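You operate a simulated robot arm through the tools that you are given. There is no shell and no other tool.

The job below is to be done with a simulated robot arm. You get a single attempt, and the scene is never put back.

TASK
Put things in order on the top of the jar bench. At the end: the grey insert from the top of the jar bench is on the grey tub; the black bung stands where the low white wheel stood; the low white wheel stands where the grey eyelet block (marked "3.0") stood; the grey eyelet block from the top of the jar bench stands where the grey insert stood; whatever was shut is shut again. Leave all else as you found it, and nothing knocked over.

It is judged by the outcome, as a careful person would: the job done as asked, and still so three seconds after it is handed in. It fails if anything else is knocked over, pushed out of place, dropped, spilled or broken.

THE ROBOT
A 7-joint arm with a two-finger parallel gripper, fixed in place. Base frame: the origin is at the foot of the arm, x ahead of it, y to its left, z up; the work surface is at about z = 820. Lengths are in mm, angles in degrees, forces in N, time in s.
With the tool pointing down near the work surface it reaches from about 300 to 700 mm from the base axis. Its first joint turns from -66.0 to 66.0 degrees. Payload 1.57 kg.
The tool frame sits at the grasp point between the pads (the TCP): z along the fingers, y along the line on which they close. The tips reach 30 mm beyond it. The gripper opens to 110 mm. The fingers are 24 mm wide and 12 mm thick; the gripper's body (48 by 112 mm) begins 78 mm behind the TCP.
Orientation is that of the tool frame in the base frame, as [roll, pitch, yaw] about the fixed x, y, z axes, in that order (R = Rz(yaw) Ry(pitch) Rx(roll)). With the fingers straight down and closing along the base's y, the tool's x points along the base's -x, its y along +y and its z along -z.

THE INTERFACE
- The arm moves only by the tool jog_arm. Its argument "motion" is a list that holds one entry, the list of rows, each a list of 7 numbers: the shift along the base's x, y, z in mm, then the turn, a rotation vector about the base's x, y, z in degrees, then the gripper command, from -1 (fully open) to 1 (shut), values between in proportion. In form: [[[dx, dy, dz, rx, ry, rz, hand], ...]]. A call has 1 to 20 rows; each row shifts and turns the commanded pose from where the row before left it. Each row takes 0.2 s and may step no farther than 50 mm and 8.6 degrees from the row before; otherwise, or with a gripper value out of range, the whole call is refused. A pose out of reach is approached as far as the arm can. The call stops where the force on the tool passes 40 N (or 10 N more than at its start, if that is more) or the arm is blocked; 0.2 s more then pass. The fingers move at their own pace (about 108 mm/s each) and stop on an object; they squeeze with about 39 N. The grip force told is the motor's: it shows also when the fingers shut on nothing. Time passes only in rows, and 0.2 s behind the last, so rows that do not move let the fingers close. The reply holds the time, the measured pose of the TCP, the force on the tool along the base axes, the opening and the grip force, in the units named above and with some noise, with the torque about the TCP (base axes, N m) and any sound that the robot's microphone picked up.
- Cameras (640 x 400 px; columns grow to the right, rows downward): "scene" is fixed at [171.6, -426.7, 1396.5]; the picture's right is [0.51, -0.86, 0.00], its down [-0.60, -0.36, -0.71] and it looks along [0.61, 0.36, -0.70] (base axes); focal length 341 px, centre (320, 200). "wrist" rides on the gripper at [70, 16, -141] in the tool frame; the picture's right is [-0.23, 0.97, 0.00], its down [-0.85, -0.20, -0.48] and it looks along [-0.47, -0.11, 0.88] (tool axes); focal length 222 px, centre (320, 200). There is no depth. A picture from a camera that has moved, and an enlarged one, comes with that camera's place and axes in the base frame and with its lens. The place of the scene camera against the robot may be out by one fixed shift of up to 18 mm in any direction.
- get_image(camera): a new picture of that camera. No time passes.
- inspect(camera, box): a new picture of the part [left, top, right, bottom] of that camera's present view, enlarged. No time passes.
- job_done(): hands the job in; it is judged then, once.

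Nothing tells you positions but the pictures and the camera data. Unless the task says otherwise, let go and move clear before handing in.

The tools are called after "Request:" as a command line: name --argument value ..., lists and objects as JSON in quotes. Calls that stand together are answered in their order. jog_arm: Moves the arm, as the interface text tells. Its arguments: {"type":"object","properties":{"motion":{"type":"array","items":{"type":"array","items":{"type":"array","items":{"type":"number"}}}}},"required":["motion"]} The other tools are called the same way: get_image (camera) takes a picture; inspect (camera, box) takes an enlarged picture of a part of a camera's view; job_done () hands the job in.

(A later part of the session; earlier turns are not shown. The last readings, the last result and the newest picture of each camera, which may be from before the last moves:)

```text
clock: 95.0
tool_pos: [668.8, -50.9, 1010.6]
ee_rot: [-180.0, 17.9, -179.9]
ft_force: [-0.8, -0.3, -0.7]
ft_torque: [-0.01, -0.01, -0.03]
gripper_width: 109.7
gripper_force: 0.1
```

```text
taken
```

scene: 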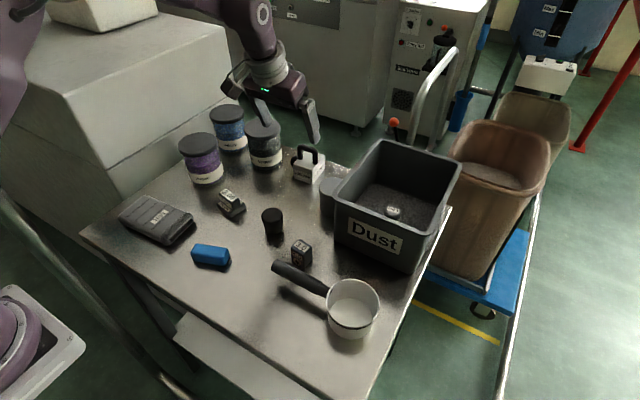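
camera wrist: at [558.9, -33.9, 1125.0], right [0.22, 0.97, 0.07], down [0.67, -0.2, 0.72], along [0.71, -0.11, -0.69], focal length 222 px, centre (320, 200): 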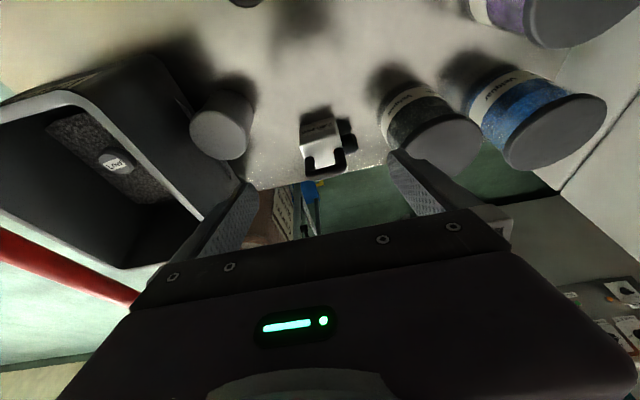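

Request:
inspect --camera "wrist" --box '[280, 100, 380, 190]'

```text
4.44 times, centred on (330, 145) of wrist
camera zoom: at [558.9, -33.9, 1125.0], right [0.22, 0.97, 0.07], down [0.67, -0.2, 0.72], along [0.71, -0.11, -0.69], focal length 987 px, centre (276, 444)
```

zoom: 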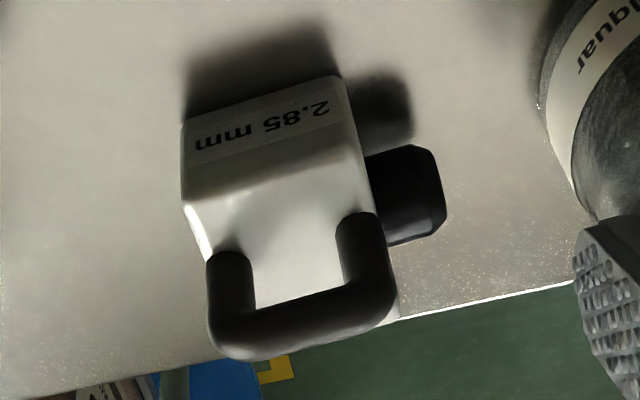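

Request:
jog_arm --motion '[[[20, 0, -25, 0, 0, 0, -1], [20, 0, -25, 0, 0, 0, -1], [15, 0, -20, 0, 0, 0, -1], [9, 0, -15, 0, 0, 0, -1], [0, 0, 0, 0, 0, 0, -1]]]'

Request:
get_image --camera "wrist"

Request:
inspect --camera "scene" --box '[260, 110, 360, 200]'

```text
clock: 96.2
tool_pos: [730.0, -54.3, 927.4]
ee_rot: [180.0, 17.8, -179.9]
ft_force: [-0.5, -0.1, -0.2]
ft_torque: [0.01, -0.03, 0.01]
gripper_width: 110.0
gripper_force: 0.0
```

```text
taken
camera wrist: at [620.8, -36.6, 1040.9], right [0.22, 0.97, 0.07], down [0.67, -0.2, 0.72], along [0.71, -0.11, -0.69], focal length 222 px, centre (320, 200)
```

wrist: 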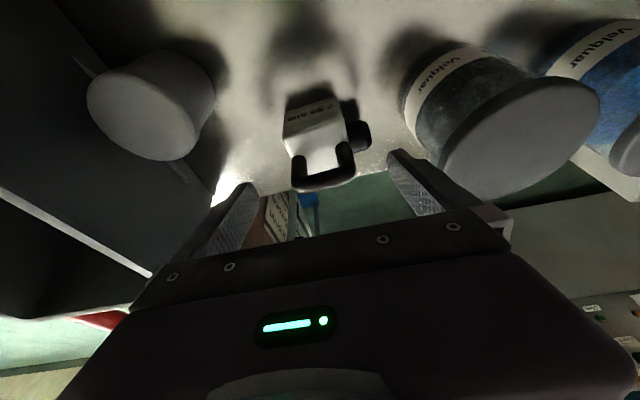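

```text
4.44 times, centred on (310, 155) of scene
camera zoom: at [171.6, -426.7, 1396.5], right [0.51, -0.86, 0.0], down [-0.6, -0.36, -0.71], along [0.61, 0.36, -0.7], focal length 1515 px, centre (364, 400)
```

zoom: 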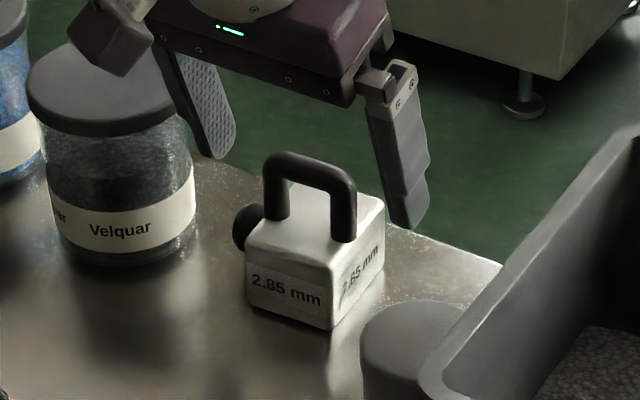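

Request:
jog_arm --motion '[[[2, 2.5, -6, 0, 0, 0, -1], [0, 0, -6, 0, 0, 0, -0.5], [0, 0, 0, 0, 0, 0, 0], [0, 0, 0, 0, 0, 0, 1], [0, 0, 0, 0, 0, 0, 1], [0, 0, 0, 0, 0, 0, 1]]]'

Request:
inspect --camera "wrist" --box '[260, 90, 400, 220]'

Request:
inspect --camera "scene" --box '[260, 110, 360, 200]'

```text
clock: 97.6
tool_pos: [733.3, -50.0, 915.6]
ee_rot: [180.0, 17.8, -179.9]
ft_force: [0.4, -3.9, 0.6]
ft_torque: [-0.23, -0.2, -0.12]
gripper_width: 56.0
gripper_force: 38.9
```

```text
3.08 times, centred on (330, 155) of wrist
camera zoom: at [623.8, -33.0, 1028.3], right [0.22, 0.97, 0.07], down [0.67, -0.2, 0.72], along [0.71, -0.11, -0.69], focal length 684 px, centre (289, 338)
```

zoom: 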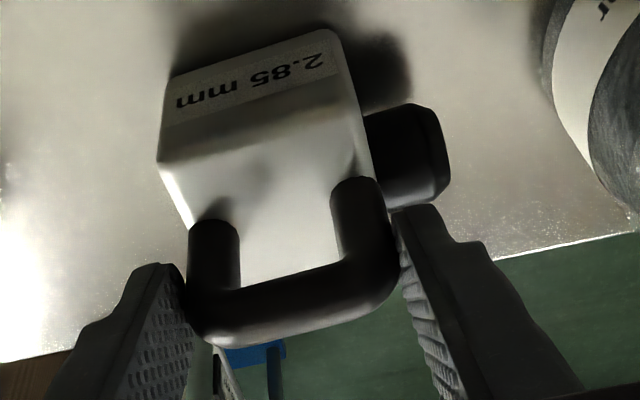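

```text
4.44 times, centred on (310, 155) of scene
camera zoom: at [171.6, -426.8, 1396.5], right [0.51, -0.86, 0.0], down [-0.6, -0.36, -0.71], along [0.61, 0.36, -0.7], focal length 1515 px, centre (364, 400)
```

zoom: 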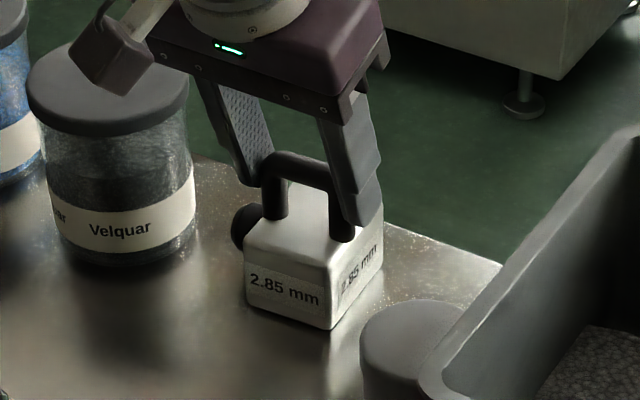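

I have the handle at 56 mm. I'll lift just a few millimetres and read the weight.

Request:
jog_arm --motion '[[[0, -0.8, 2, 0, 0, 0, 1], [0, 0, 2, 0, 0, 0, 1]]]'

Request:
jog_arm --motion '[[[0, 0, 3, 0, 0, 0, 1], [0, 0, 3, 0, 0, 0, 1]]]'

Request:
inspect --camera "scene" --box '[260, 110, 360, 200]'

```text
clock: 98.2
tool_pos: [732.4, -50.1, 917.4]
ee_rot: [-180.0, 17.6, 180.0]
ft_force: [-0.4, -0.3, -10.3]
ft_torque: [0.0, 0.12, -0.01]
gripper_width: 55.7
gripper_force: 39.3
```

```text
clock: 98.8
tool_pos: [733.1, -51.0, 923.8]
ee_rot: [-180.0, 17.8, -179.9]
ft_force: [-0.5, 0.4, -10.9]
ft_torque: [0.0, 0.08, 0.02]
gripper_width: 55.7
gripper_force: 38.7
```

```text
4.44 times, centred on (310, 155) of scene
camera zoom: at [171.9, -426.7, 1396.5], right [0.51, -0.86, 0.0], down [-0.6, -0.36, -0.71], along [0.61, 0.36, -0.7], focal length 1515 px, centre (364, 400)
```

zoom: 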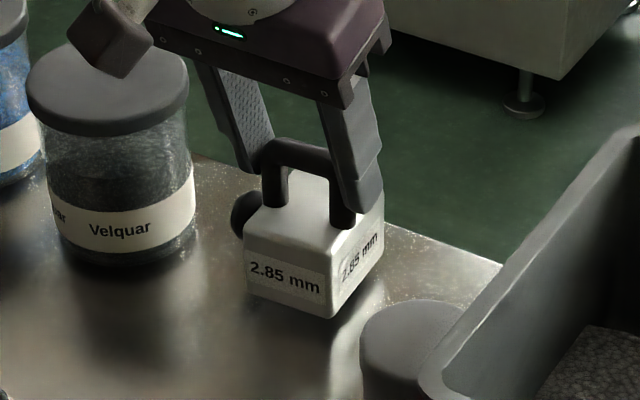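

Request:
jog_arm --motion '[[[0, 0, 5, 0, 0, 0, 1], [0, 0, 6, 0, 0, 0, 1], [0, 0, 7, 0, 0, 0, 1], [0, 0, 0, 0, 0, 0, 1]]]'

Request:
inspect --camera "scene" --box '[280, 130, 350, 200]'

Request:
inspect --camera "wrist" --box '[260, 60, 400, 220]'

```text
clock: 99.8
tool_pos: [734.7, -51.7, 940.7]
ee_rot: [180.0, 17.8, -179.9]
ft_force: [0.0, 0.4, -10.6]
ft_torque: [-0.02, 0.07, -0.02]
gripper_width: 55.8
gripper_force: 39.2
```

```text
5.71 times, centred on (315, 165) of scene
camera zoom: at [171.9, -426.7, 1396.5], right [0.51, -0.86, 0.0], down [-0.6, -0.36, -0.71], along [0.61, 0.36, -0.7], focal length 1948 px, centre (349, 400)
```

zoom: 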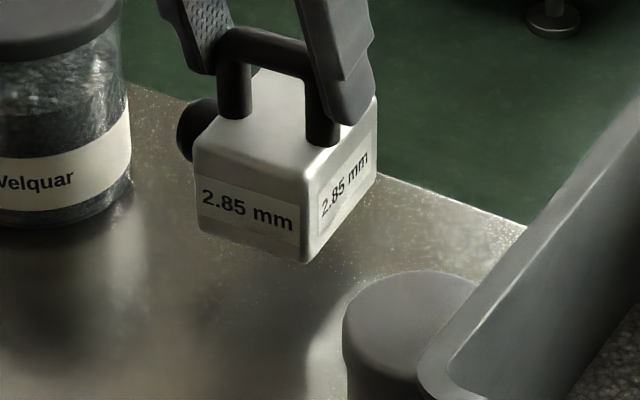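

```text
2.50 times, centred on (330, 140) of wrist
camera zoom: at [624.8, -34.3, 1054.9], right [0.22, 0.97, 0.07], down [0.67, -0.2, 0.72], along [0.71, -0.11, -0.69], focal length 555 px, centre (295, 350)
```

zoom: 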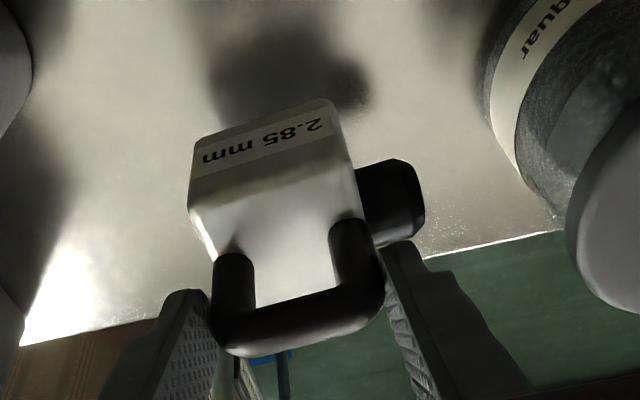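

Nothing is under it; it's a solid 1.1 kg block. I'll lower it back exactly where it was.

Request:
jog_arm --motion '[[[0, 0, -7, 0, 0, 0, 1], [0, 0, -6, 0, 0, 0, 1], [0, 0, -5, 0, 0, 0, 1], [0, 0, -4, 0, 0, 0, 1], [0, 0, -3, 0, 0, 0, 1], [0, 0, -2, 0, 0, 0, 1]]]'

Request:
inspect --camera "scene" --box '[260, 110, 360, 200]'

```text
clock: 101.2
tool_pos: [734.6, -51.8, 916.6]
ee_rot: [-179.9, 17.9, -180.0]
ft_force: [-0.2, -0.1, -10.6]
ft_torque: [-0.03, 0.11, -0.01]
gripper_width: 55.7
gripper_force: 39.8
```

```text
4.44 times, centred on (310, 155) of scene
camera zoom: at [171.9, -426.7, 1396.5], right [0.51, -0.86, 0.0], down [-0.6, -0.36, -0.71], along [0.61, 0.36, -0.7], focal length 1515 px, centre (364, 400)
```

zoom: 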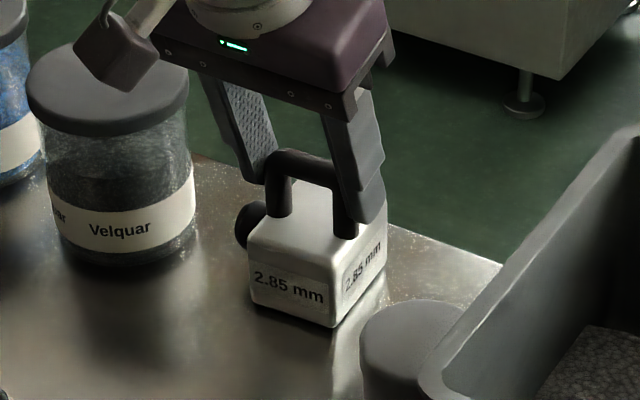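

Request:
jog_arm --motion '[[[-0.8, 1.3, 0, 0, 0, 0, 1], [0, 0, -1, 0, 0, 0, 1], [0, 0, -1, 0, 0, 0, 1]]]'

Request:
inspect --camera "scene" --box '[260, 110, 360, 200]'

```text
clock: 102.0
tool_pos: [735.1, -51.1, 915.5]
ee_rot: [179.9, 17.9, -179.8]
ft_force: [-2.0, 0.0, -1.8]
ft_torque: [0.25, 0.53, 0.02]
gripper_width: 55.8
gripper_force: 38.9
```

```text
4.44 times, centred on (310, 155) of scene
camera zoom: at [171.6, -426.7, 1396.5], right [0.51, -0.86, 0.0], down [-0.6, -0.36, -0.71], along [0.61, 0.36, -0.7], focal length 1515 px, centre (364, 400)
```

zoom: 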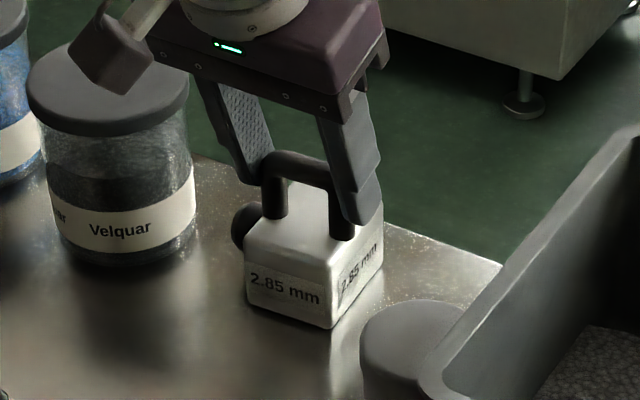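

Request:
jog_arm --motion '[[[0, 0, -0.7, 0, 0, 0, 1], [0, 0, 0, 0, 0, 0, 0.5], [0, 0, 0, 0, 0, 0, 0], [0, 0, 0, 0, 0, 0, -0.5], [0, 0, 0, 0, 0, 0, -1], [-5, 0, 15, 0, 0, 0, -1], [-20, 0, 25, 0, 0, 0, -1], [-30, 0, 30, 0, 6, 0, -1], [-40, 0, 25, 0, 6, 0, -1], [-40, 0, 20, 0, 6, 0, -1]]]'

Request:
inspect --camera "scene" --box '[260, 110, 360, 200]'

Request:
get_image --camera "scene"

```text
clock: 104.2
tool_pos: [599.1, -51.6, 1032.7]
ee_rot: [180.0, -0.4, -179.9]
ft_force: [0.7, -0.5, 0.3]
ft_torque: [0.01, -0.01, -0.02]
gripper_width: 110.0
gripper_force: 0.1
```

```text
4.44 times, centred on (310, 155) of scene
camera zoom: at [171.6, -426.7, 1396.5], right [0.51, -0.86, 0.0], down [-0.6, -0.36, -0.71], along [0.61, 0.36, -0.7], focal length 1515 px, centre (364, 400)
```

zoom: 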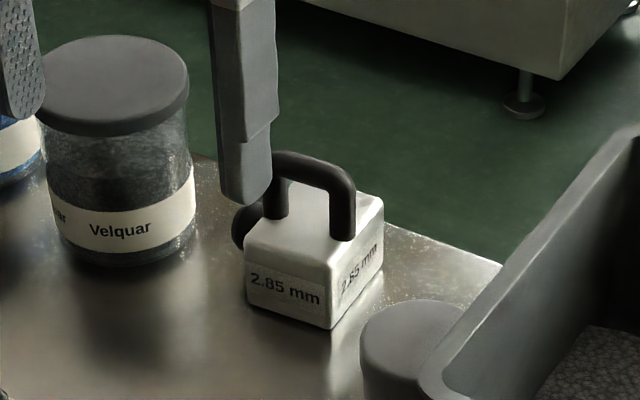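

```text
taken
```

scene: 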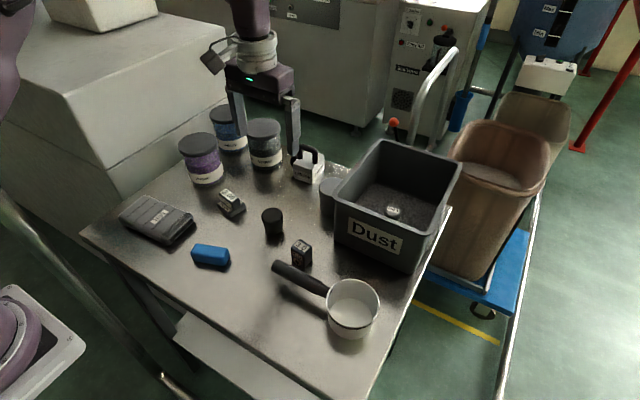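

The block is back in place. The one remaining shut thing inside easy reach is the purple jar (lid about 87 mm, so it fits the gripper, and its contents are opaque). I'll look at it from above.

Request:
jog_arm --motion '[[[-5, 40, 10, 0, 0, 0, -1], [-5, 40, 10, 0, 0, 0, -1], [0, 40, 0, 0, 0, 0, -1], [0, 40, 0, 0, 0, 0, -1], [0, 40, 0, 0, 0, 0, -1], [0, 20, 0, 0, 0, 0, -1]]]'

Request:
get_image --camera "wrist"

Request:
get_image --camera "scene"

```text
clock: 105.6
tool_pos: [587.0, 169.3, 1049.4]
ee_rot: [180.0, -0.2, 180.0]
ft_force: [-0.1, 0.8, 0.1]
ft_torque: [0.0, 0.01, 0.02]
gripper_width: 110.2
gripper_force: 0.0
```

```text
taken
camera wrist: at [517.5, 186.4, 1191.2], right [0.23, 0.97, 0.0], down [0.86, -0.2, 0.48], along [0.46, -0.11, -0.88], focal length 222 px, centre (320, 200)
```

wrist: 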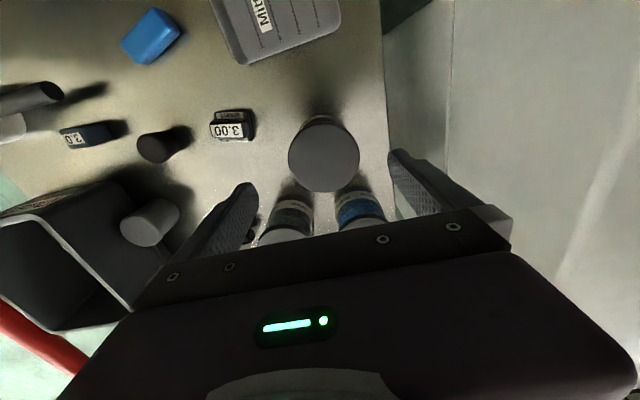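

```text
taken
```

scene: 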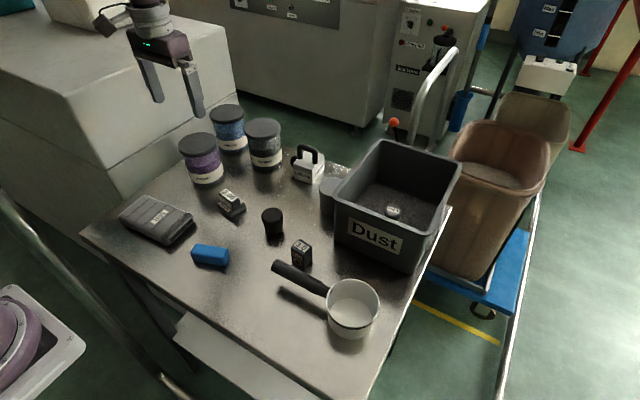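

Request:
jog_arm --motion '[[[8, 1.4, -25, 0, 0, 0, -1], [6.5, 1, -25, 0, 0, 0, -1], [0, 0, -20, 0, 0, 0, -1], [0, 0, 0, 0, 0, 0, -1]]]'

Request:
inspect --camera "wrist" --box '[230, 90, 410, 240]'

Request:
inspect --camera "scene" --box '[130, 60, 270, 200]'

```text
clock: 106.6
tool_pos: [603.2, 172.4, 976.4]
ee_rot: [180.0, -0.2, -179.9]
ft_force: [-0.9, -0.2, -1.3]
ft_torque: [0.01, -0.03, 0.0]
gripper_width: 110.0
gripper_force: 0.1
```

```text
2.67 times, centred on (320, 165) of wrist
camera zoom: at [533.9, 189.6, 1118.9], right [0.23, 0.97, 0.0], down [0.86, -0.2, 0.48], along [0.46, -0.11, -0.88], focal length 592 px, centre (320, 293)
```

zoom: 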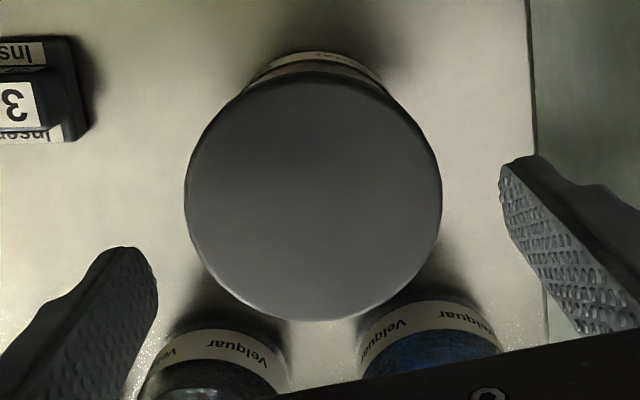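

```text
2.86 times, centred on (200, 130) of scene
camera zoom: at [171.6, -426.7, 1396.5], right [0.51, -0.86, 0.0], down [-0.6, -0.36, -0.71], along [0.61, 0.36, -0.7], focal length 974 px, centre (663, 400)
```

zoom: 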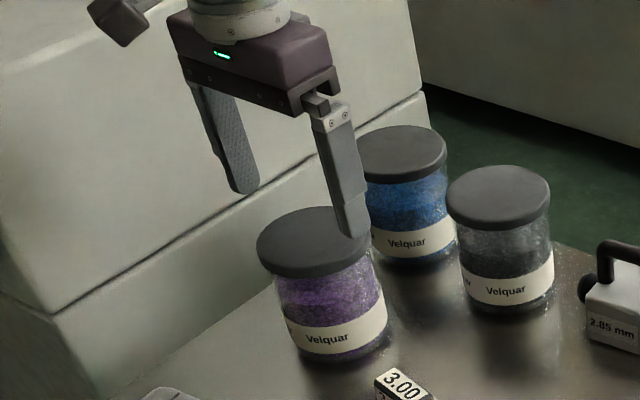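

Request:
jog_arm --motion '[[[-3, -3, 0, 0, 0, 0, -1], [0, 0, -15, 0, 0, 0, -1]]]'

Request:
inspect --camera "wrist" --box '[230, 90, 410, 240]'

Request:
inspect --camera "scene" --box '[150, 90, 250, 200]'

```text
clock: 107.2
tool_pos: [598.9, 170.5, 962.5]
ee_rot: [179.9, -0.4, 179.9]
ft_force: [0.0, 0.2, 0.0]
ft_torque: [-0.02, 0.03, -0.03]
gripper_width: 109.9
gripper_force: 0.1
```

```text
2.67 times, centred on (320, 165) of wrist
camera zoom: at [529.8, 186.8, 1104.7], right [0.23, 0.97, 0.0], down [0.86, -0.2, 0.48], along [0.46, -0.11, -0.88], focal length 592 px, centre (320, 293)
```

zoom: 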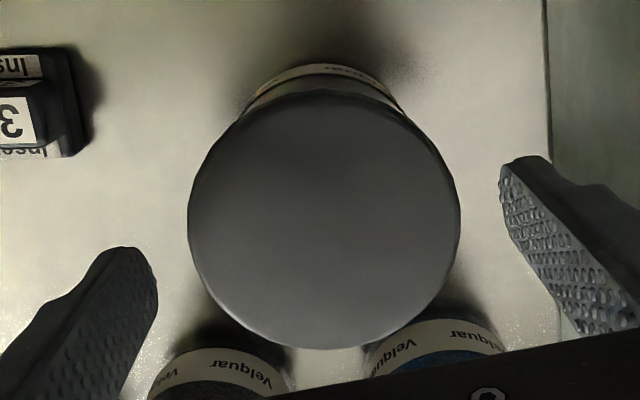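

```text
3.64 times, centred on (200, 145) of scene
camera zoom: at [171.6, -426.7, 1396.5], right [0.51, -0.86, 0.0], down [-0.6, -0.36, -0.71], along [0.61, 0.36, -0.7], focal length 1240 px, centre (756, 400)
```

zoom: 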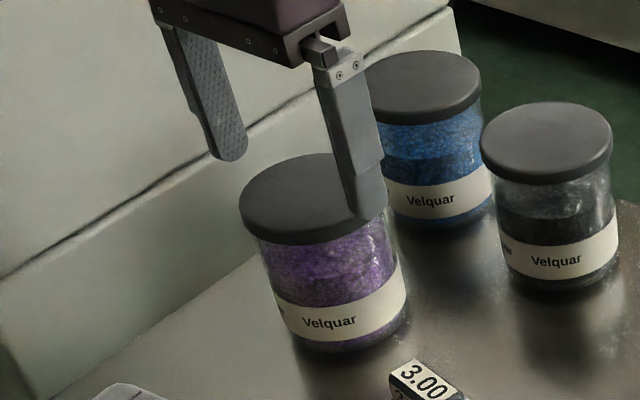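

Request:
jog_arm --motion '[[[0, 0, -10, 0, 0, 0, -1], [0, 0, -10, 0, 0, 0, -1], [0, 0, -3, 0, 0, 0, -1]]]'

Request:
inspect --camera "scene" --box '[150, 90, 250, 200]'

Request:
inspect --camera "wrist" --box '[230, 90, 410, 240]'

```text
clock: 108.0
tool_pos: [600.2, 169.3, 939.4]
ee_rot: [-179.9, -0.1, -180.0]
ft_force: [1.1, 0.6, 0.0]
ft_torque: [-0.03, -0.01, 0.03]
gripper_width: 109.9
gripper_force: 0.2
```

```text
3.64 times, centred on (200, 145) of scene
camera zoom: at [171.6, -426.7, 1396.5], right [0.51, -0.86, 0.0], down [-0.6, -0.36, -0.71], along [0.61, 0.36, -0.7], focal length 1240 px, centre (756, 400)
```

zoom: 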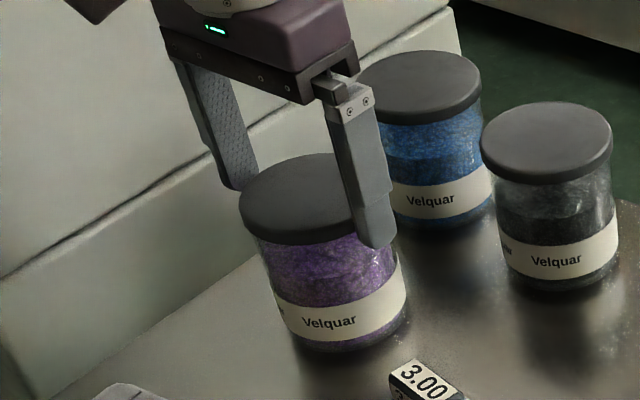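

```text
2.67 times, centred on (320, 165) of wrist
camera zoom: at [530.2, 186.5, 1081.5], right [0.23, 0.97, 0.0], down [0.86, -0.2, 0.48], along [0.46, -0.11, -0.88], focal length 592 px, centre (320, 293)
```

zoom: 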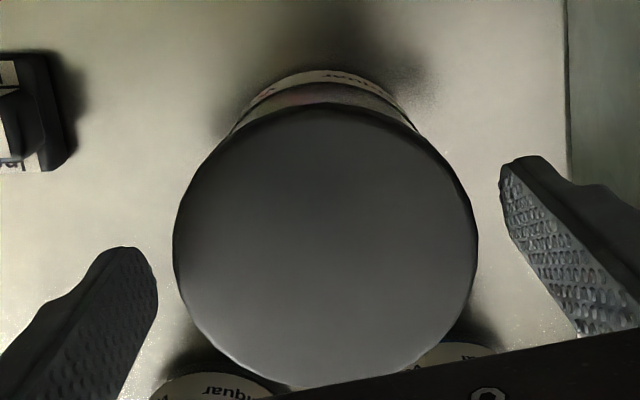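

Request:
jog_arm --motion '[[[0, 0, 1, 0, 0, 0, -0.7], [0, 0, 0, 0, 0, 0, 0], [0, 0, 0, 0, 0, 0, 1], [0, 0, 0, 0, 0, 0, 1]]]'

Request:
jog_arm --motion '[[[0, 0, 2, 0, 0, 0, 1], [0, 0, 2, 0, 0, 0, 1], [0, 0, 2, 0, 0, 0, 1]]]'

Request:
inspect --camera "scene" --box '[150, 90, 250, 200]'

```text
clock: 109.0
tool_pos: [599.5, 170.3, 941.4]
ee_rot: [-180.0, -0.2, -179.8]
ft_force: [0.1, -0.7, -0.9]
ft_torque: [-0.02, -0.03, 0.0]
gripper_width: 89.0
gripper_force: 38.9
```

```text
clock: 109.8
tool_pos: [599.4, 170.3, 947.3]
ee_rot: [180.0, -0.2, -180.0]
ft_force: [0.3, 0.2, -3.0]
ft_torque: [-0.01, 0.0, 0.01]
gripper_width: 89.5
gripper_force: 38.8
```

```text
3.64 times, centred on (200, 145) of scene
camera zoom: at [171.7, -426.7, 1396.5], right [0.51, -0.86, 0.0], down [-0.6, -0.36, -0.71], along [0.61, 0.36, -0.7], focal length 1240 px, centre (756, 400)
```

zoom: 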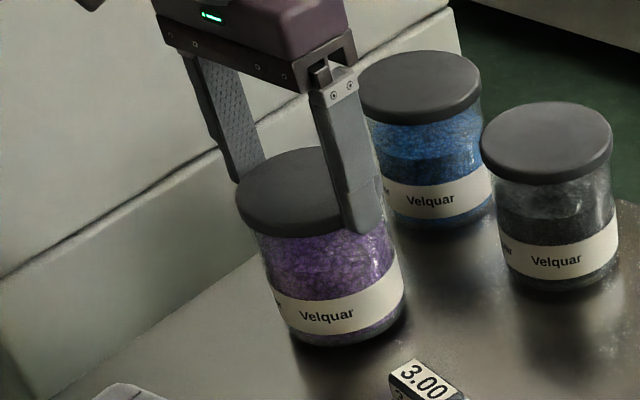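

The jar lifts as one sealed piece, so I'll set it straight back down.

Request:
jog_arm --motion '[[[0, 0, -2, 0, 0, 0, 1], [0, 0, -2, 0, 0, 0, 1], [0, 0, -2, 0, 0, 0, 1], [0, 0, -0.5, 0, 0, 0, 1], [0, 0, 0, 0, 0, 0, 0.3], [0, 0, 0, 0, 0, 0, -0.5], [0, 0, 0, 0, 0, 0, -1], [0, 0, 15, 0, 0, 0, -1], [0, 0, 30, 0, 0, 0, -1], [0, 0, 40, 0, 0, 0, -1]]]'

Request:
inspect --camera "scene" --box '[150, 90, 250, 200]'

Request:
get_image --camera "wrist"

```text
clock: 112.0
tool_pos: [599.6, 168.8, 1023.7]
ee_rot: [179.9, -0.3, -179.9]
ft_force: [-0.1, -0.4, 0.3]
ft_torque: [-0.01, -0.02, 0.02]
gripper_width: 109.9
gripper_force: 0.2
```

```text
3.64 times, centred on (200, 145) of scene
camera zoom: at [171.6, -426.7, 1396.5], right [0.51, -0.86, 0.0], down [-0.6, -0.36, -0.71], along [0.61, 0.36, -0.7], focal length 1240 px, centre (756, 400)
```

zoom: 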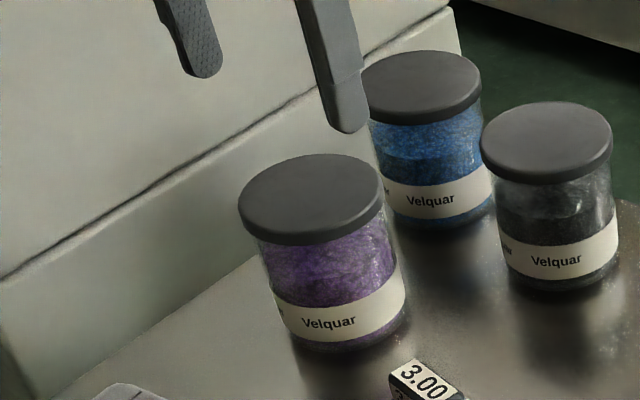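

```text
taken
camera wrist: at [530.7, 185.4, 1165.5], right [0.23, 0.97, 0.0], down [0.86, -0.2, 0.48], along [0.46, -0.11, -0.88], focal length 222 px, centre (320, 200)
```

wrist: 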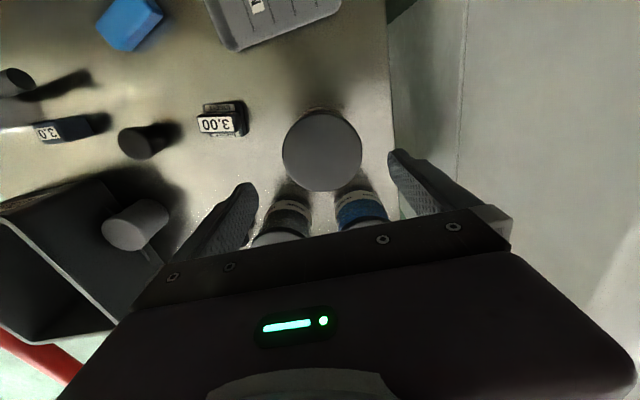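

The jar is restored. Since all bench props are solid, something openable may be on the neighbouring furniture; I'll inspect the white unit on the left.

Request:
inspect --camera "wrist" --box '[380, 0, 640, 200]'

Request:
inspect --camera "scene" --box '[0, 60, 120, 260]'

Request:
inspect --camera "scene" --box '[90, 60, 250, 220]'

Request:
inspect --camera "scene" --box '[200, 0, 400, 140]'

```text
2.00 times, centred on (510, 100) of wrist
camera zoom: at [530.7, 185.4, 1165.5], right [0.23, 0.97, 0.0], down [0.86, -0.2, 0.48], along [0.46, -0.11, -0.88], focal length 444 px, centre (-60, 400)
```

zoom: 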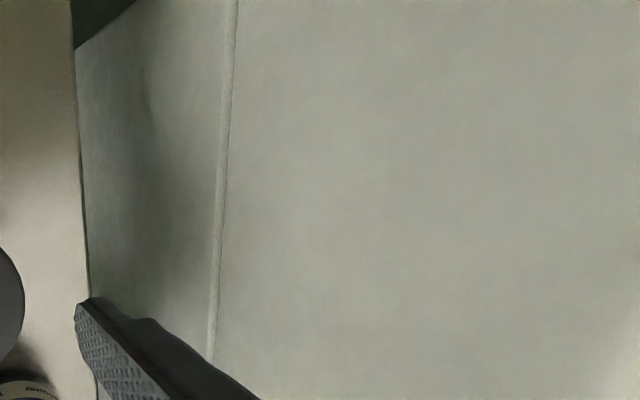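

```text
2.00 times, centred on (60, 160) of scene
camera zoom: at [171.6, -426.7, 1396.5], right [0.51, -0.86, 0.0], down [-0.6, -0.36, -0.71], along [0.61, 0.36, -0.7], focal length 682 px, centre (840, 280)
```

zoom: 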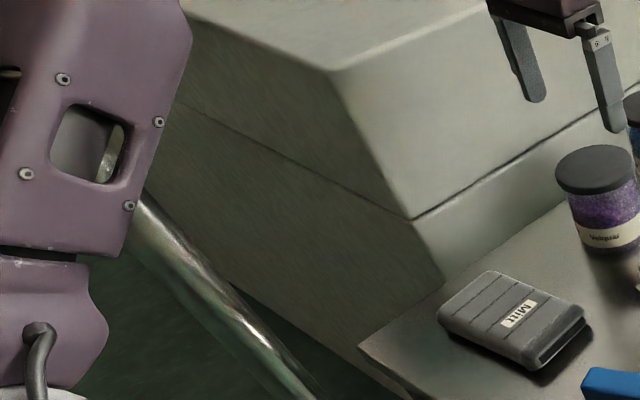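

```text
2.50 times, centred on (170, 140) of scene
camera zoom: at [171.6, -426.7, 1396.5], right [0.51, -0.86, 0.0], down [-0.6, -0.36, -0.71], along [0.61, 0.36, -0.7], focal length 852 px, centre (695, 350)
```

zoom: 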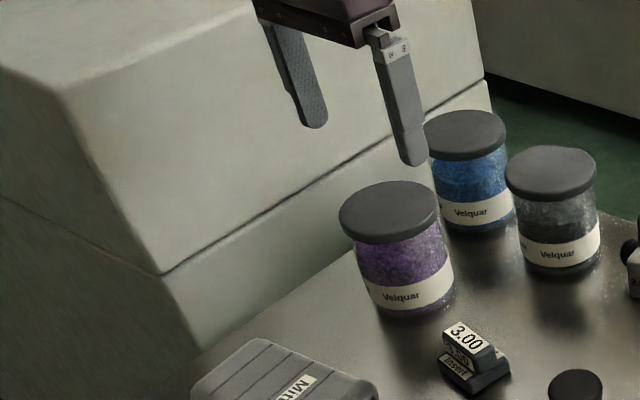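

```text
2.86 times, centred on (300, 70) of scene
camera zoom: at [171.6, -426.7, 1396.5], right [0.51, -0.86, 0.0], down [-0.6, -0.36, -0.71], along [0.61, 0.36, -0.7], focal length 974 px, centre (377, 571)
```

zoom: 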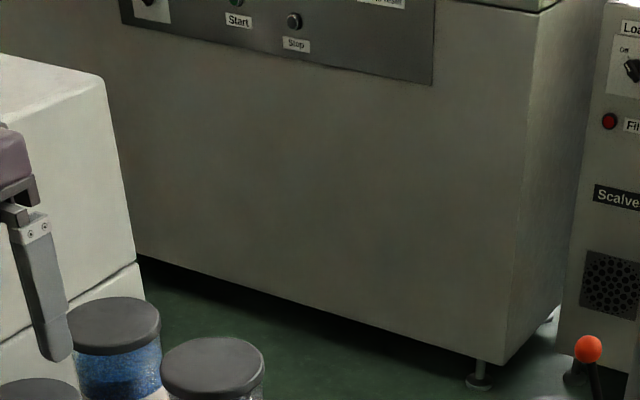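

The white unit is featureless. I'll take a close look from above at the round piece marked LOW in the dust bin to judge what it really is.

Request:
jog_arm --motion '[[[0, -40, 10, 0, 0, 0, -1], [0, -48, 0, 0, 0, 0, -1], [0, -48, 0, 0, 0, 0, -1], [0, -48, 0, 0, 0, 0, -1], [-5, -48, 0, 0, 0, -5, -1], [-5, -48, 0, 0, 0, -5, -1], [-10, -45, 0, 0, 0, -5, -1], [-10, -45, 0, 0, 0, -5, -1], [-10, -40, 0, 0, 0, -4, -1]]]'

Request:
get_image --camera "wrist"

Request:
inspect --camera "wrist" --box '[290, 120, 370, 200]'

```text
clock: 114.0
tool_pos: [562.5, -240.0, 1035.8]
ee_rot: [180.0, -0.1, 156.0]
ft_force: [-0.4, -1.4, -0.5]
ft_torque: [0.05, 0.01, -0.02]
gripper_width: 109.9
gripper_force: 0.0
```

```text
taken
camera wrist: at [506.0, -196.8, 1177.7], right [0.6, 0.8, 0.0], down [0.7, -0.53, 0.47], along [0.38, -0.29, -0.88], focal length 222 px, centre (320, 200)
```

wrist: 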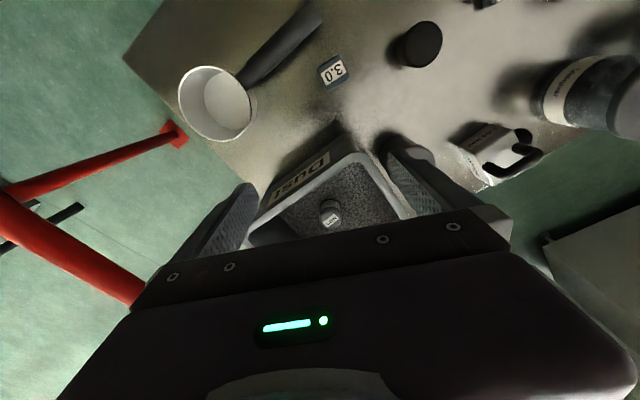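

```text
5.00 times, centred on (330, 160) of wrist
camera zoom: at [506.0, -196.8, 1177.7], right [0.6, 0.8, 0.0], down [0.7, -0.53, 0.47], along [0.38, -0.29, -0.88], focal length 1111 px, centre (270, 400)
```

zoom: 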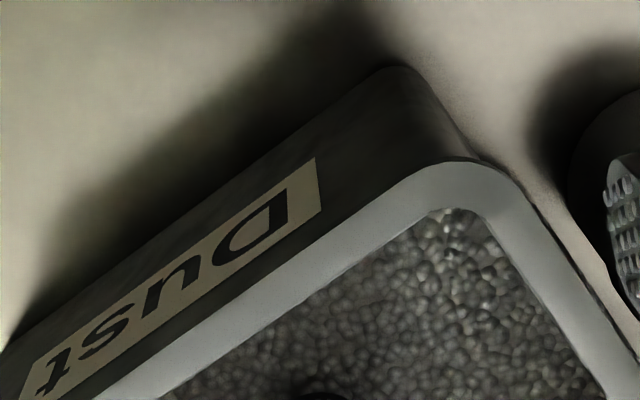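

Request:
inspect --camera "wrist" --box '[300, 185, 360, 235]'

Request:
inspect --camera "wrist" --box '[240, 150, 420, 250]'

```text
8.00 times, centred on (330, 210) of wrist
camera zoom: at [506.0, -196.8, 1177.7], right [0.6, 0.8, 0.0], down [0.7, -0.53, 0.47], along [0.38, -0.29, -0.88], focal length 1777 px, centre (240, 120)
```

zoom: 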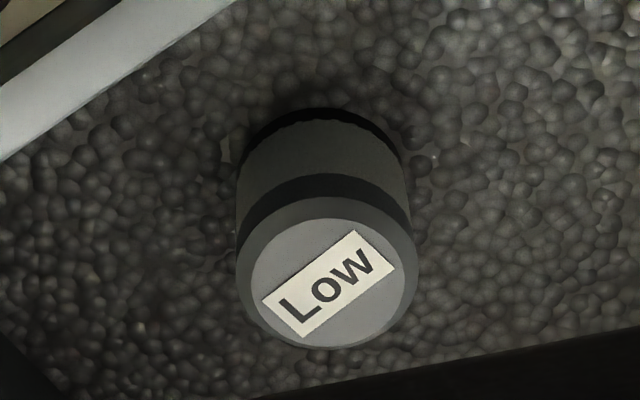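

```text
3.56 times, centred on (330, 200) of wrist
camera zoom: at [506.0, -196.8, 1177.7], right [0.6, 0.8, 0.0], down [0.7, -0.53, 0.47], along [0.38, -0.29, -0.88], focal length 790 px, centre (284, 200)
```

zoom: 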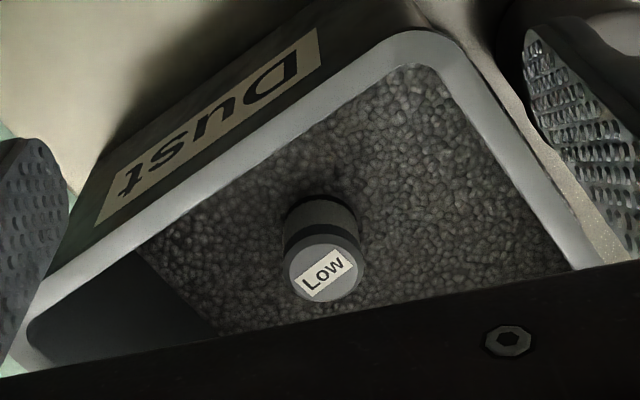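

The LOW piece is a ringed grey knob standing in the dust. But the dust doesn't fill the bin on its right (-y) side; there is a dark, so far unseen area there, so I'll look into it from above.

Request:
jog_arm --motion '[[[-10, -30, 10, 0, 0, 5, -1], [-10, -30, 10, 0, 0, 5, -1], [-5, -20, 0, 0, 0, 5, -1], [0, -10, 0, 0, 0, 5, -1]]]'

Request:
get_image --camera "wrist"

Request:
inspect --camera "wrist" --box '[230, 130, 430, 255]'

```text
clock: 115.0
tool_pos: [534.8, -330.3, 1053.6]
ee_rot: [-179.9, -0.2, 176.1]
ft_force: [-0.4, -0.5, 0.7]
ft_torque: [0.01, 0.02, 0.01]
gripper_width: 109.9
gripper_force: 0.1
```

```text
taken
camera wrist: at [467.6, -307.6, 1197.3], right [0.29, 0.96, 0.0], down [0.84, -0.26, 0.48], along [0.45, -0.14, -0.88], focal length 222 px, centre (320, 200)
```

wrist: 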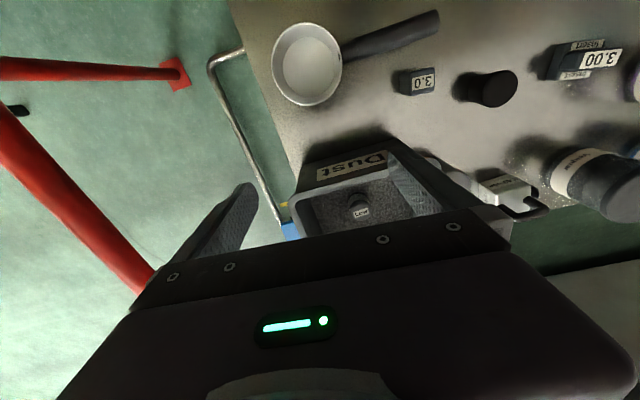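

```text
3.20 times, centred on (330, 192) of wrist
camera zoom: at [467.6, -307.6, 1197.3], right [0.29, 0.96, 0.0], down [0.84, -0.26, 0.48], along [0.45, -0.14, -0.88], focal length 711 px, centre (288, 224)
```

zoom: 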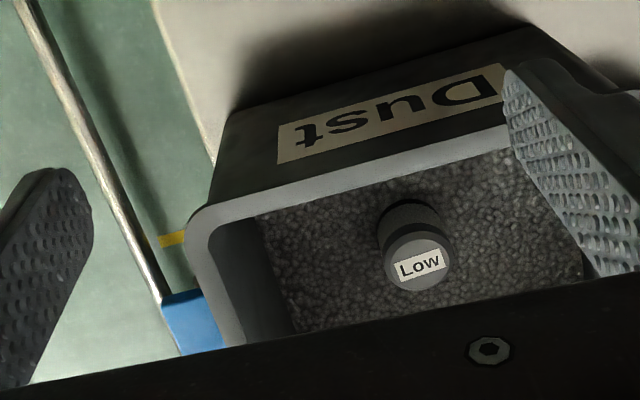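

Only the bin wall there. The last soft candidate that could lie over something is the mitt; I'll go above it, grip it across its width and raise it slightly to check.

Request:
jog_arm --motion '[[[-10, 45, 0, 0, 0, -8.5, -1], [-10, 45, 0, 0, 0, -8.5, -1], [-10, 45, 0, 0, 0, -8.5, -1], [-10, 45, 0, 0, 0, -8.5, -1], [-10, 45, 0, 0, 0, -8.5, -1], [-10, 45, 0, 0, 0, -8.5, -1], [-10, 45, 0, 0, 0, -8.5, -1], [-10, 45, 0, 0, 0, -8.5, -1], [-10, 45, 0, 0, 0, -8.5, -1], [-10, 45, 0, 0, 0, -8.5, -1], [-5, 20, -10, 0, 0, -1, -1]]]'

Request:
get_image --camera "wrist"

Request:
get_image --camera "scene"

```text
clock: 117.4
tool_pos: [431.7, 138.8, 1044.2]
ee_rot: [179.9, -0.2, 90.1]
ft_force: [-0.7, 0.5, -1.0]
ft_torque: [0.02, -0.02, -0.02]
gripper_width: 109.9
gripper_force: 0.0
```

```text
taken
camera wrist: at [447.7, 209.7, 1187.2], right [0.97, -0.23, 0.0], down [-0.2, -0.86, 0.48], along [-0.11, -0.46, -0.88], focal length 222 px, centre (320, 200)
```

wrist: 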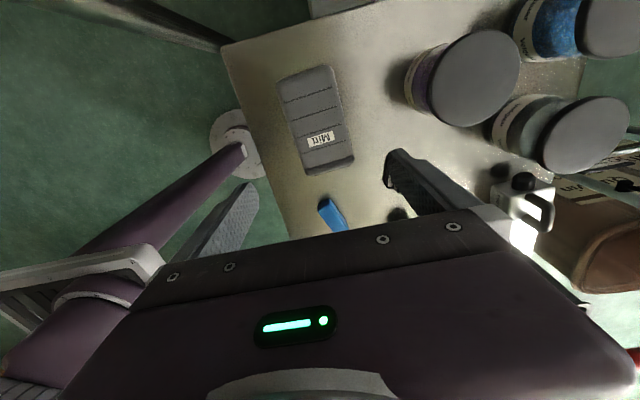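

```text
taken
```

scene: 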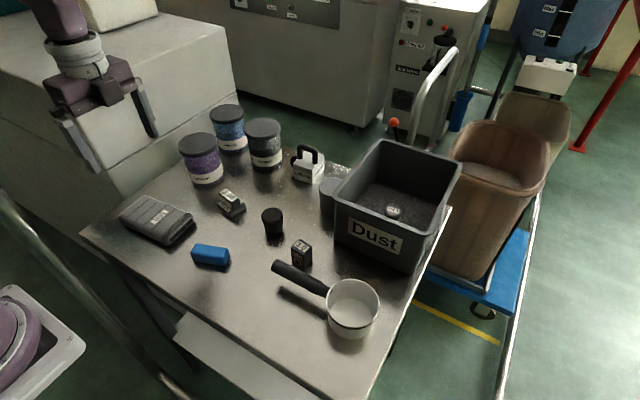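

Request:
jog_arm --motion '[[[0, 6, -40, 0, 0, 0, -1], [0, 0, -40, 0, 0, 0, -1], [0, 0, -40, 0, 0, 0, -1], [0, 0, -30, 0, 0, 0, -1], [0, 0, -20, 0, 0, 0, -1]]]'

Request:
get_image --camera "wrist"

```text
clock: 118.6
tool_pos: [433.2, 145.0, 877.0]
ee_rot: [-180.0, -0.1, 90.1]
ft_force: [0.0, -0.3, -0.3]
ft_torque: [0.0, 0.02, -0.01]
gripper_width: 110.3
gripper_force: 0.1
```

```text
taken
camera wrist: at [449.1, 214.6, 1018.9], right [0.97, -0.23, 0.0], down [-0.2, -0.86, 0.48], along [-0.11, -0.46, -0.88], focal length 222 px, centre (320, 200)
```

wrist: 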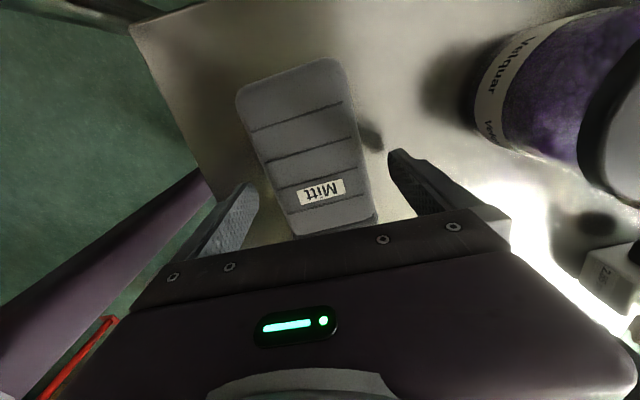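

Request:
jog_arm --motion '[[[0, 0, -12, 0, 0, 0, -1], [0, 0, -6, 0, 0, 0, -1], [0, 0, 0, 0, 0, 0, -0.2], [0, 0, 0, 0, 0, 0, 1], [0, 0, 0, 0, 0, 0, 1], [0, 0, 0, 0, 0, 0, 1]]]'

Request:
jog_arm --motion '[[[0, 0, 4, 0, 0, 0, 1], [0, 0, 6, 0, 0, 0, 1], [0, 0, 8, 0, 0, 0, 1], [0, 0, 10, 0, 0, 0, 1]]]'

Request:
inspect --camera "scene" --box '[90, 150, 230, 270]'

Request:
get_image --camera "wrist"

```text
clock: 120.0
tool_pos: [431.6, 146.4, 856.3]
ee_rot: [-180.0, -0.2, 90.1]
ft_force: [-0.1, 0.5, -0.1]
ft_torque: [0.03, 0.01, 0.02]
gripper_width: 85.5
gripper_force: 39.1
```

```text
clock: 121.0
tool_pos: [429.4, 146.1, 885.1]
ee_rot: [-180.0, -0.3, 90.1]
ft_force: [-0.2, 0.0, -1.1]
ft_torque: [-0.03, 0.01, -0.03]
gripper_width: 85.4
gripper_force: 39.2
```

```text
3.33 times, centred on (160, 210) of scene
camera zoom: at [171.6, -426.7, 1396.5], right [0.51, -0.86, 0.0], down [-0.6, -0.36, -0.71], along [0.61, 0.36, -0.7], focal length 1136 px, centre (853, 167)
```

zoom: 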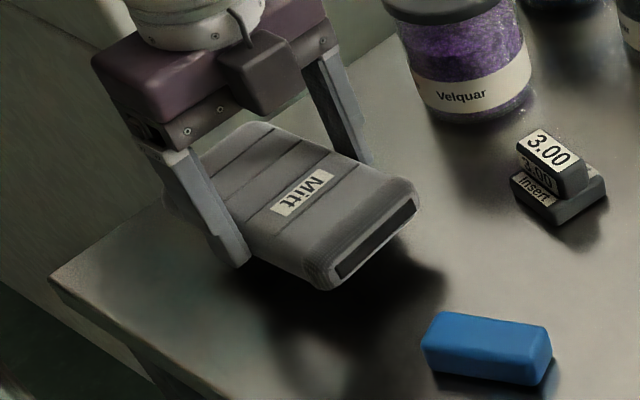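

```text
taken
camera wrist: at [445.7, 215.2, 1027.4], right [0.97, -0.23, 0.0], down [-0.2, -0.86, 0.48], along [-0.11, -0.46, -0.88], focal length 222 px, centre (320, 200)
```

wrist: 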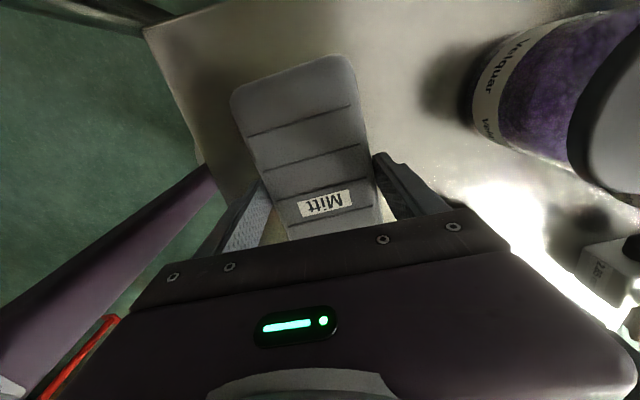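

Request:
jog_arm --motion '[[[0, 0, 20, 0, 0, 0, 1], [0, 0, 25, 0, 0, 0, 1], [0, 0, 25, 0, 0, 0, 1], [0, 0, 25, 0, 0, 0, 1]]]'

Request:
inspect --camera "scene" --box '[90, 150, 230, 270]'

```text
clock: 122.0
tool_pos: [429.4, 146.1, 981.1]
ee_rot: [179.9, -0.1, 90.0]
ft_force: [0.0, -0.3, -0.4]
ft_torque: [-0.01, 0.07, 0.03]
gripper_width: 85.4
gripper_force: 38.6
```

```text
3.33 times, centred on (160, 210) of scene
camera zoom: at [171.6, -426.7, 1396.5], right [0.51, -0.86, 0.0], down [-0.6, -0.36, -0.71], along [0.61, 0.36, -0.7], focal length 1136 px, centre (853, 167)
```

zoom: 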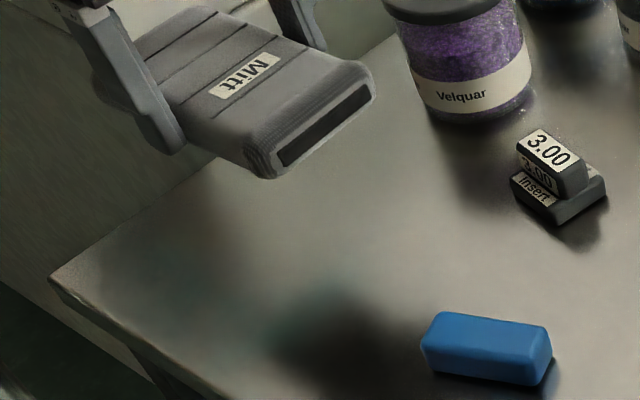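

Nothing under the mitt; I'll lower it back exactly.

Request:
jog_arm --motion '[[[0, 0, -25, 0, 0, 0, 1], [0, 0, -25, 0, 0, 0, 1], [0, 0, -25, 0, 0, 0, 1], [0, 0, -20, 0, 0, 0, 1], [0, 0, -10, 0, 0, 0, 1], [0, 0, -8, 0, 0, 0, 1], [0, 0, -6, 0, 0, 0, 1], [0, 0, -4, 0, 0, 0, 1], [0, 0, 0, 0, 0, 0, 0.3], [0, 0, 0, 0, 0, 0, -0.3], [0, 0, 0, 0, 0, 0, -1], [0, 0, 20, 0, 0, 0, -1], [0, 0, 40, 0, 0, 0, -1], [0, 0, 40, 0, 0, 0, -1], [0, 0, 40, 0, 0, 0, -1], [0, -20, 40, 0, 0, 0, -1]]]'

Request:
get_image --camera "scene"

Request:
inspect --camera "scene" --box '[100, 170, 260, 270]'

```text
clock: 125.4
tool_pos: [428.3, 126.2, 1036.8]
ee_rot: [-180.0, -0.2, 90.1]
ft_force: [-0.3, 0.0, 1.3]
ft_torque: [0.02, 0.01, 0.03]
gripper_width: 109.9
gripper_force: 0.0
```

```text
taken
```

scene: 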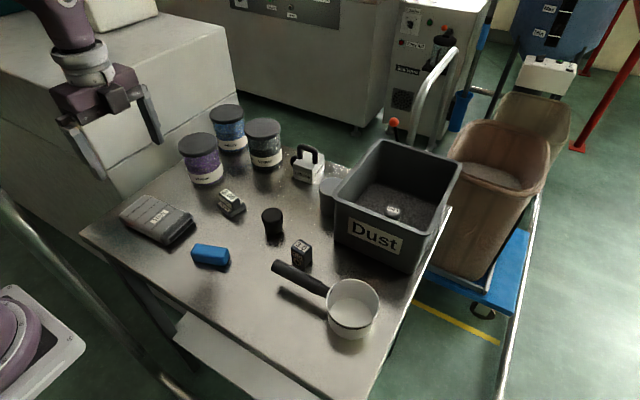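

```text
4.00 times, centred on (180, 220) of scene
camera zoom: at [171.6, -426.7, 1396.5], right [0.51, -0.86, 0.0], down [-0.6, -0.36, -0.71], along [0.61, 0.36, -0.7], focal length 1364 px, centre (880, 120)
```

zoom: 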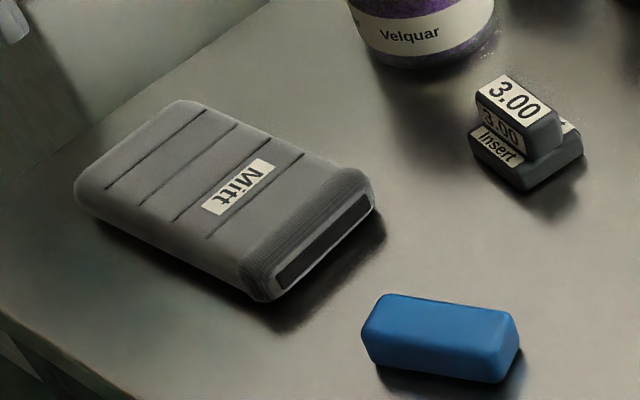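

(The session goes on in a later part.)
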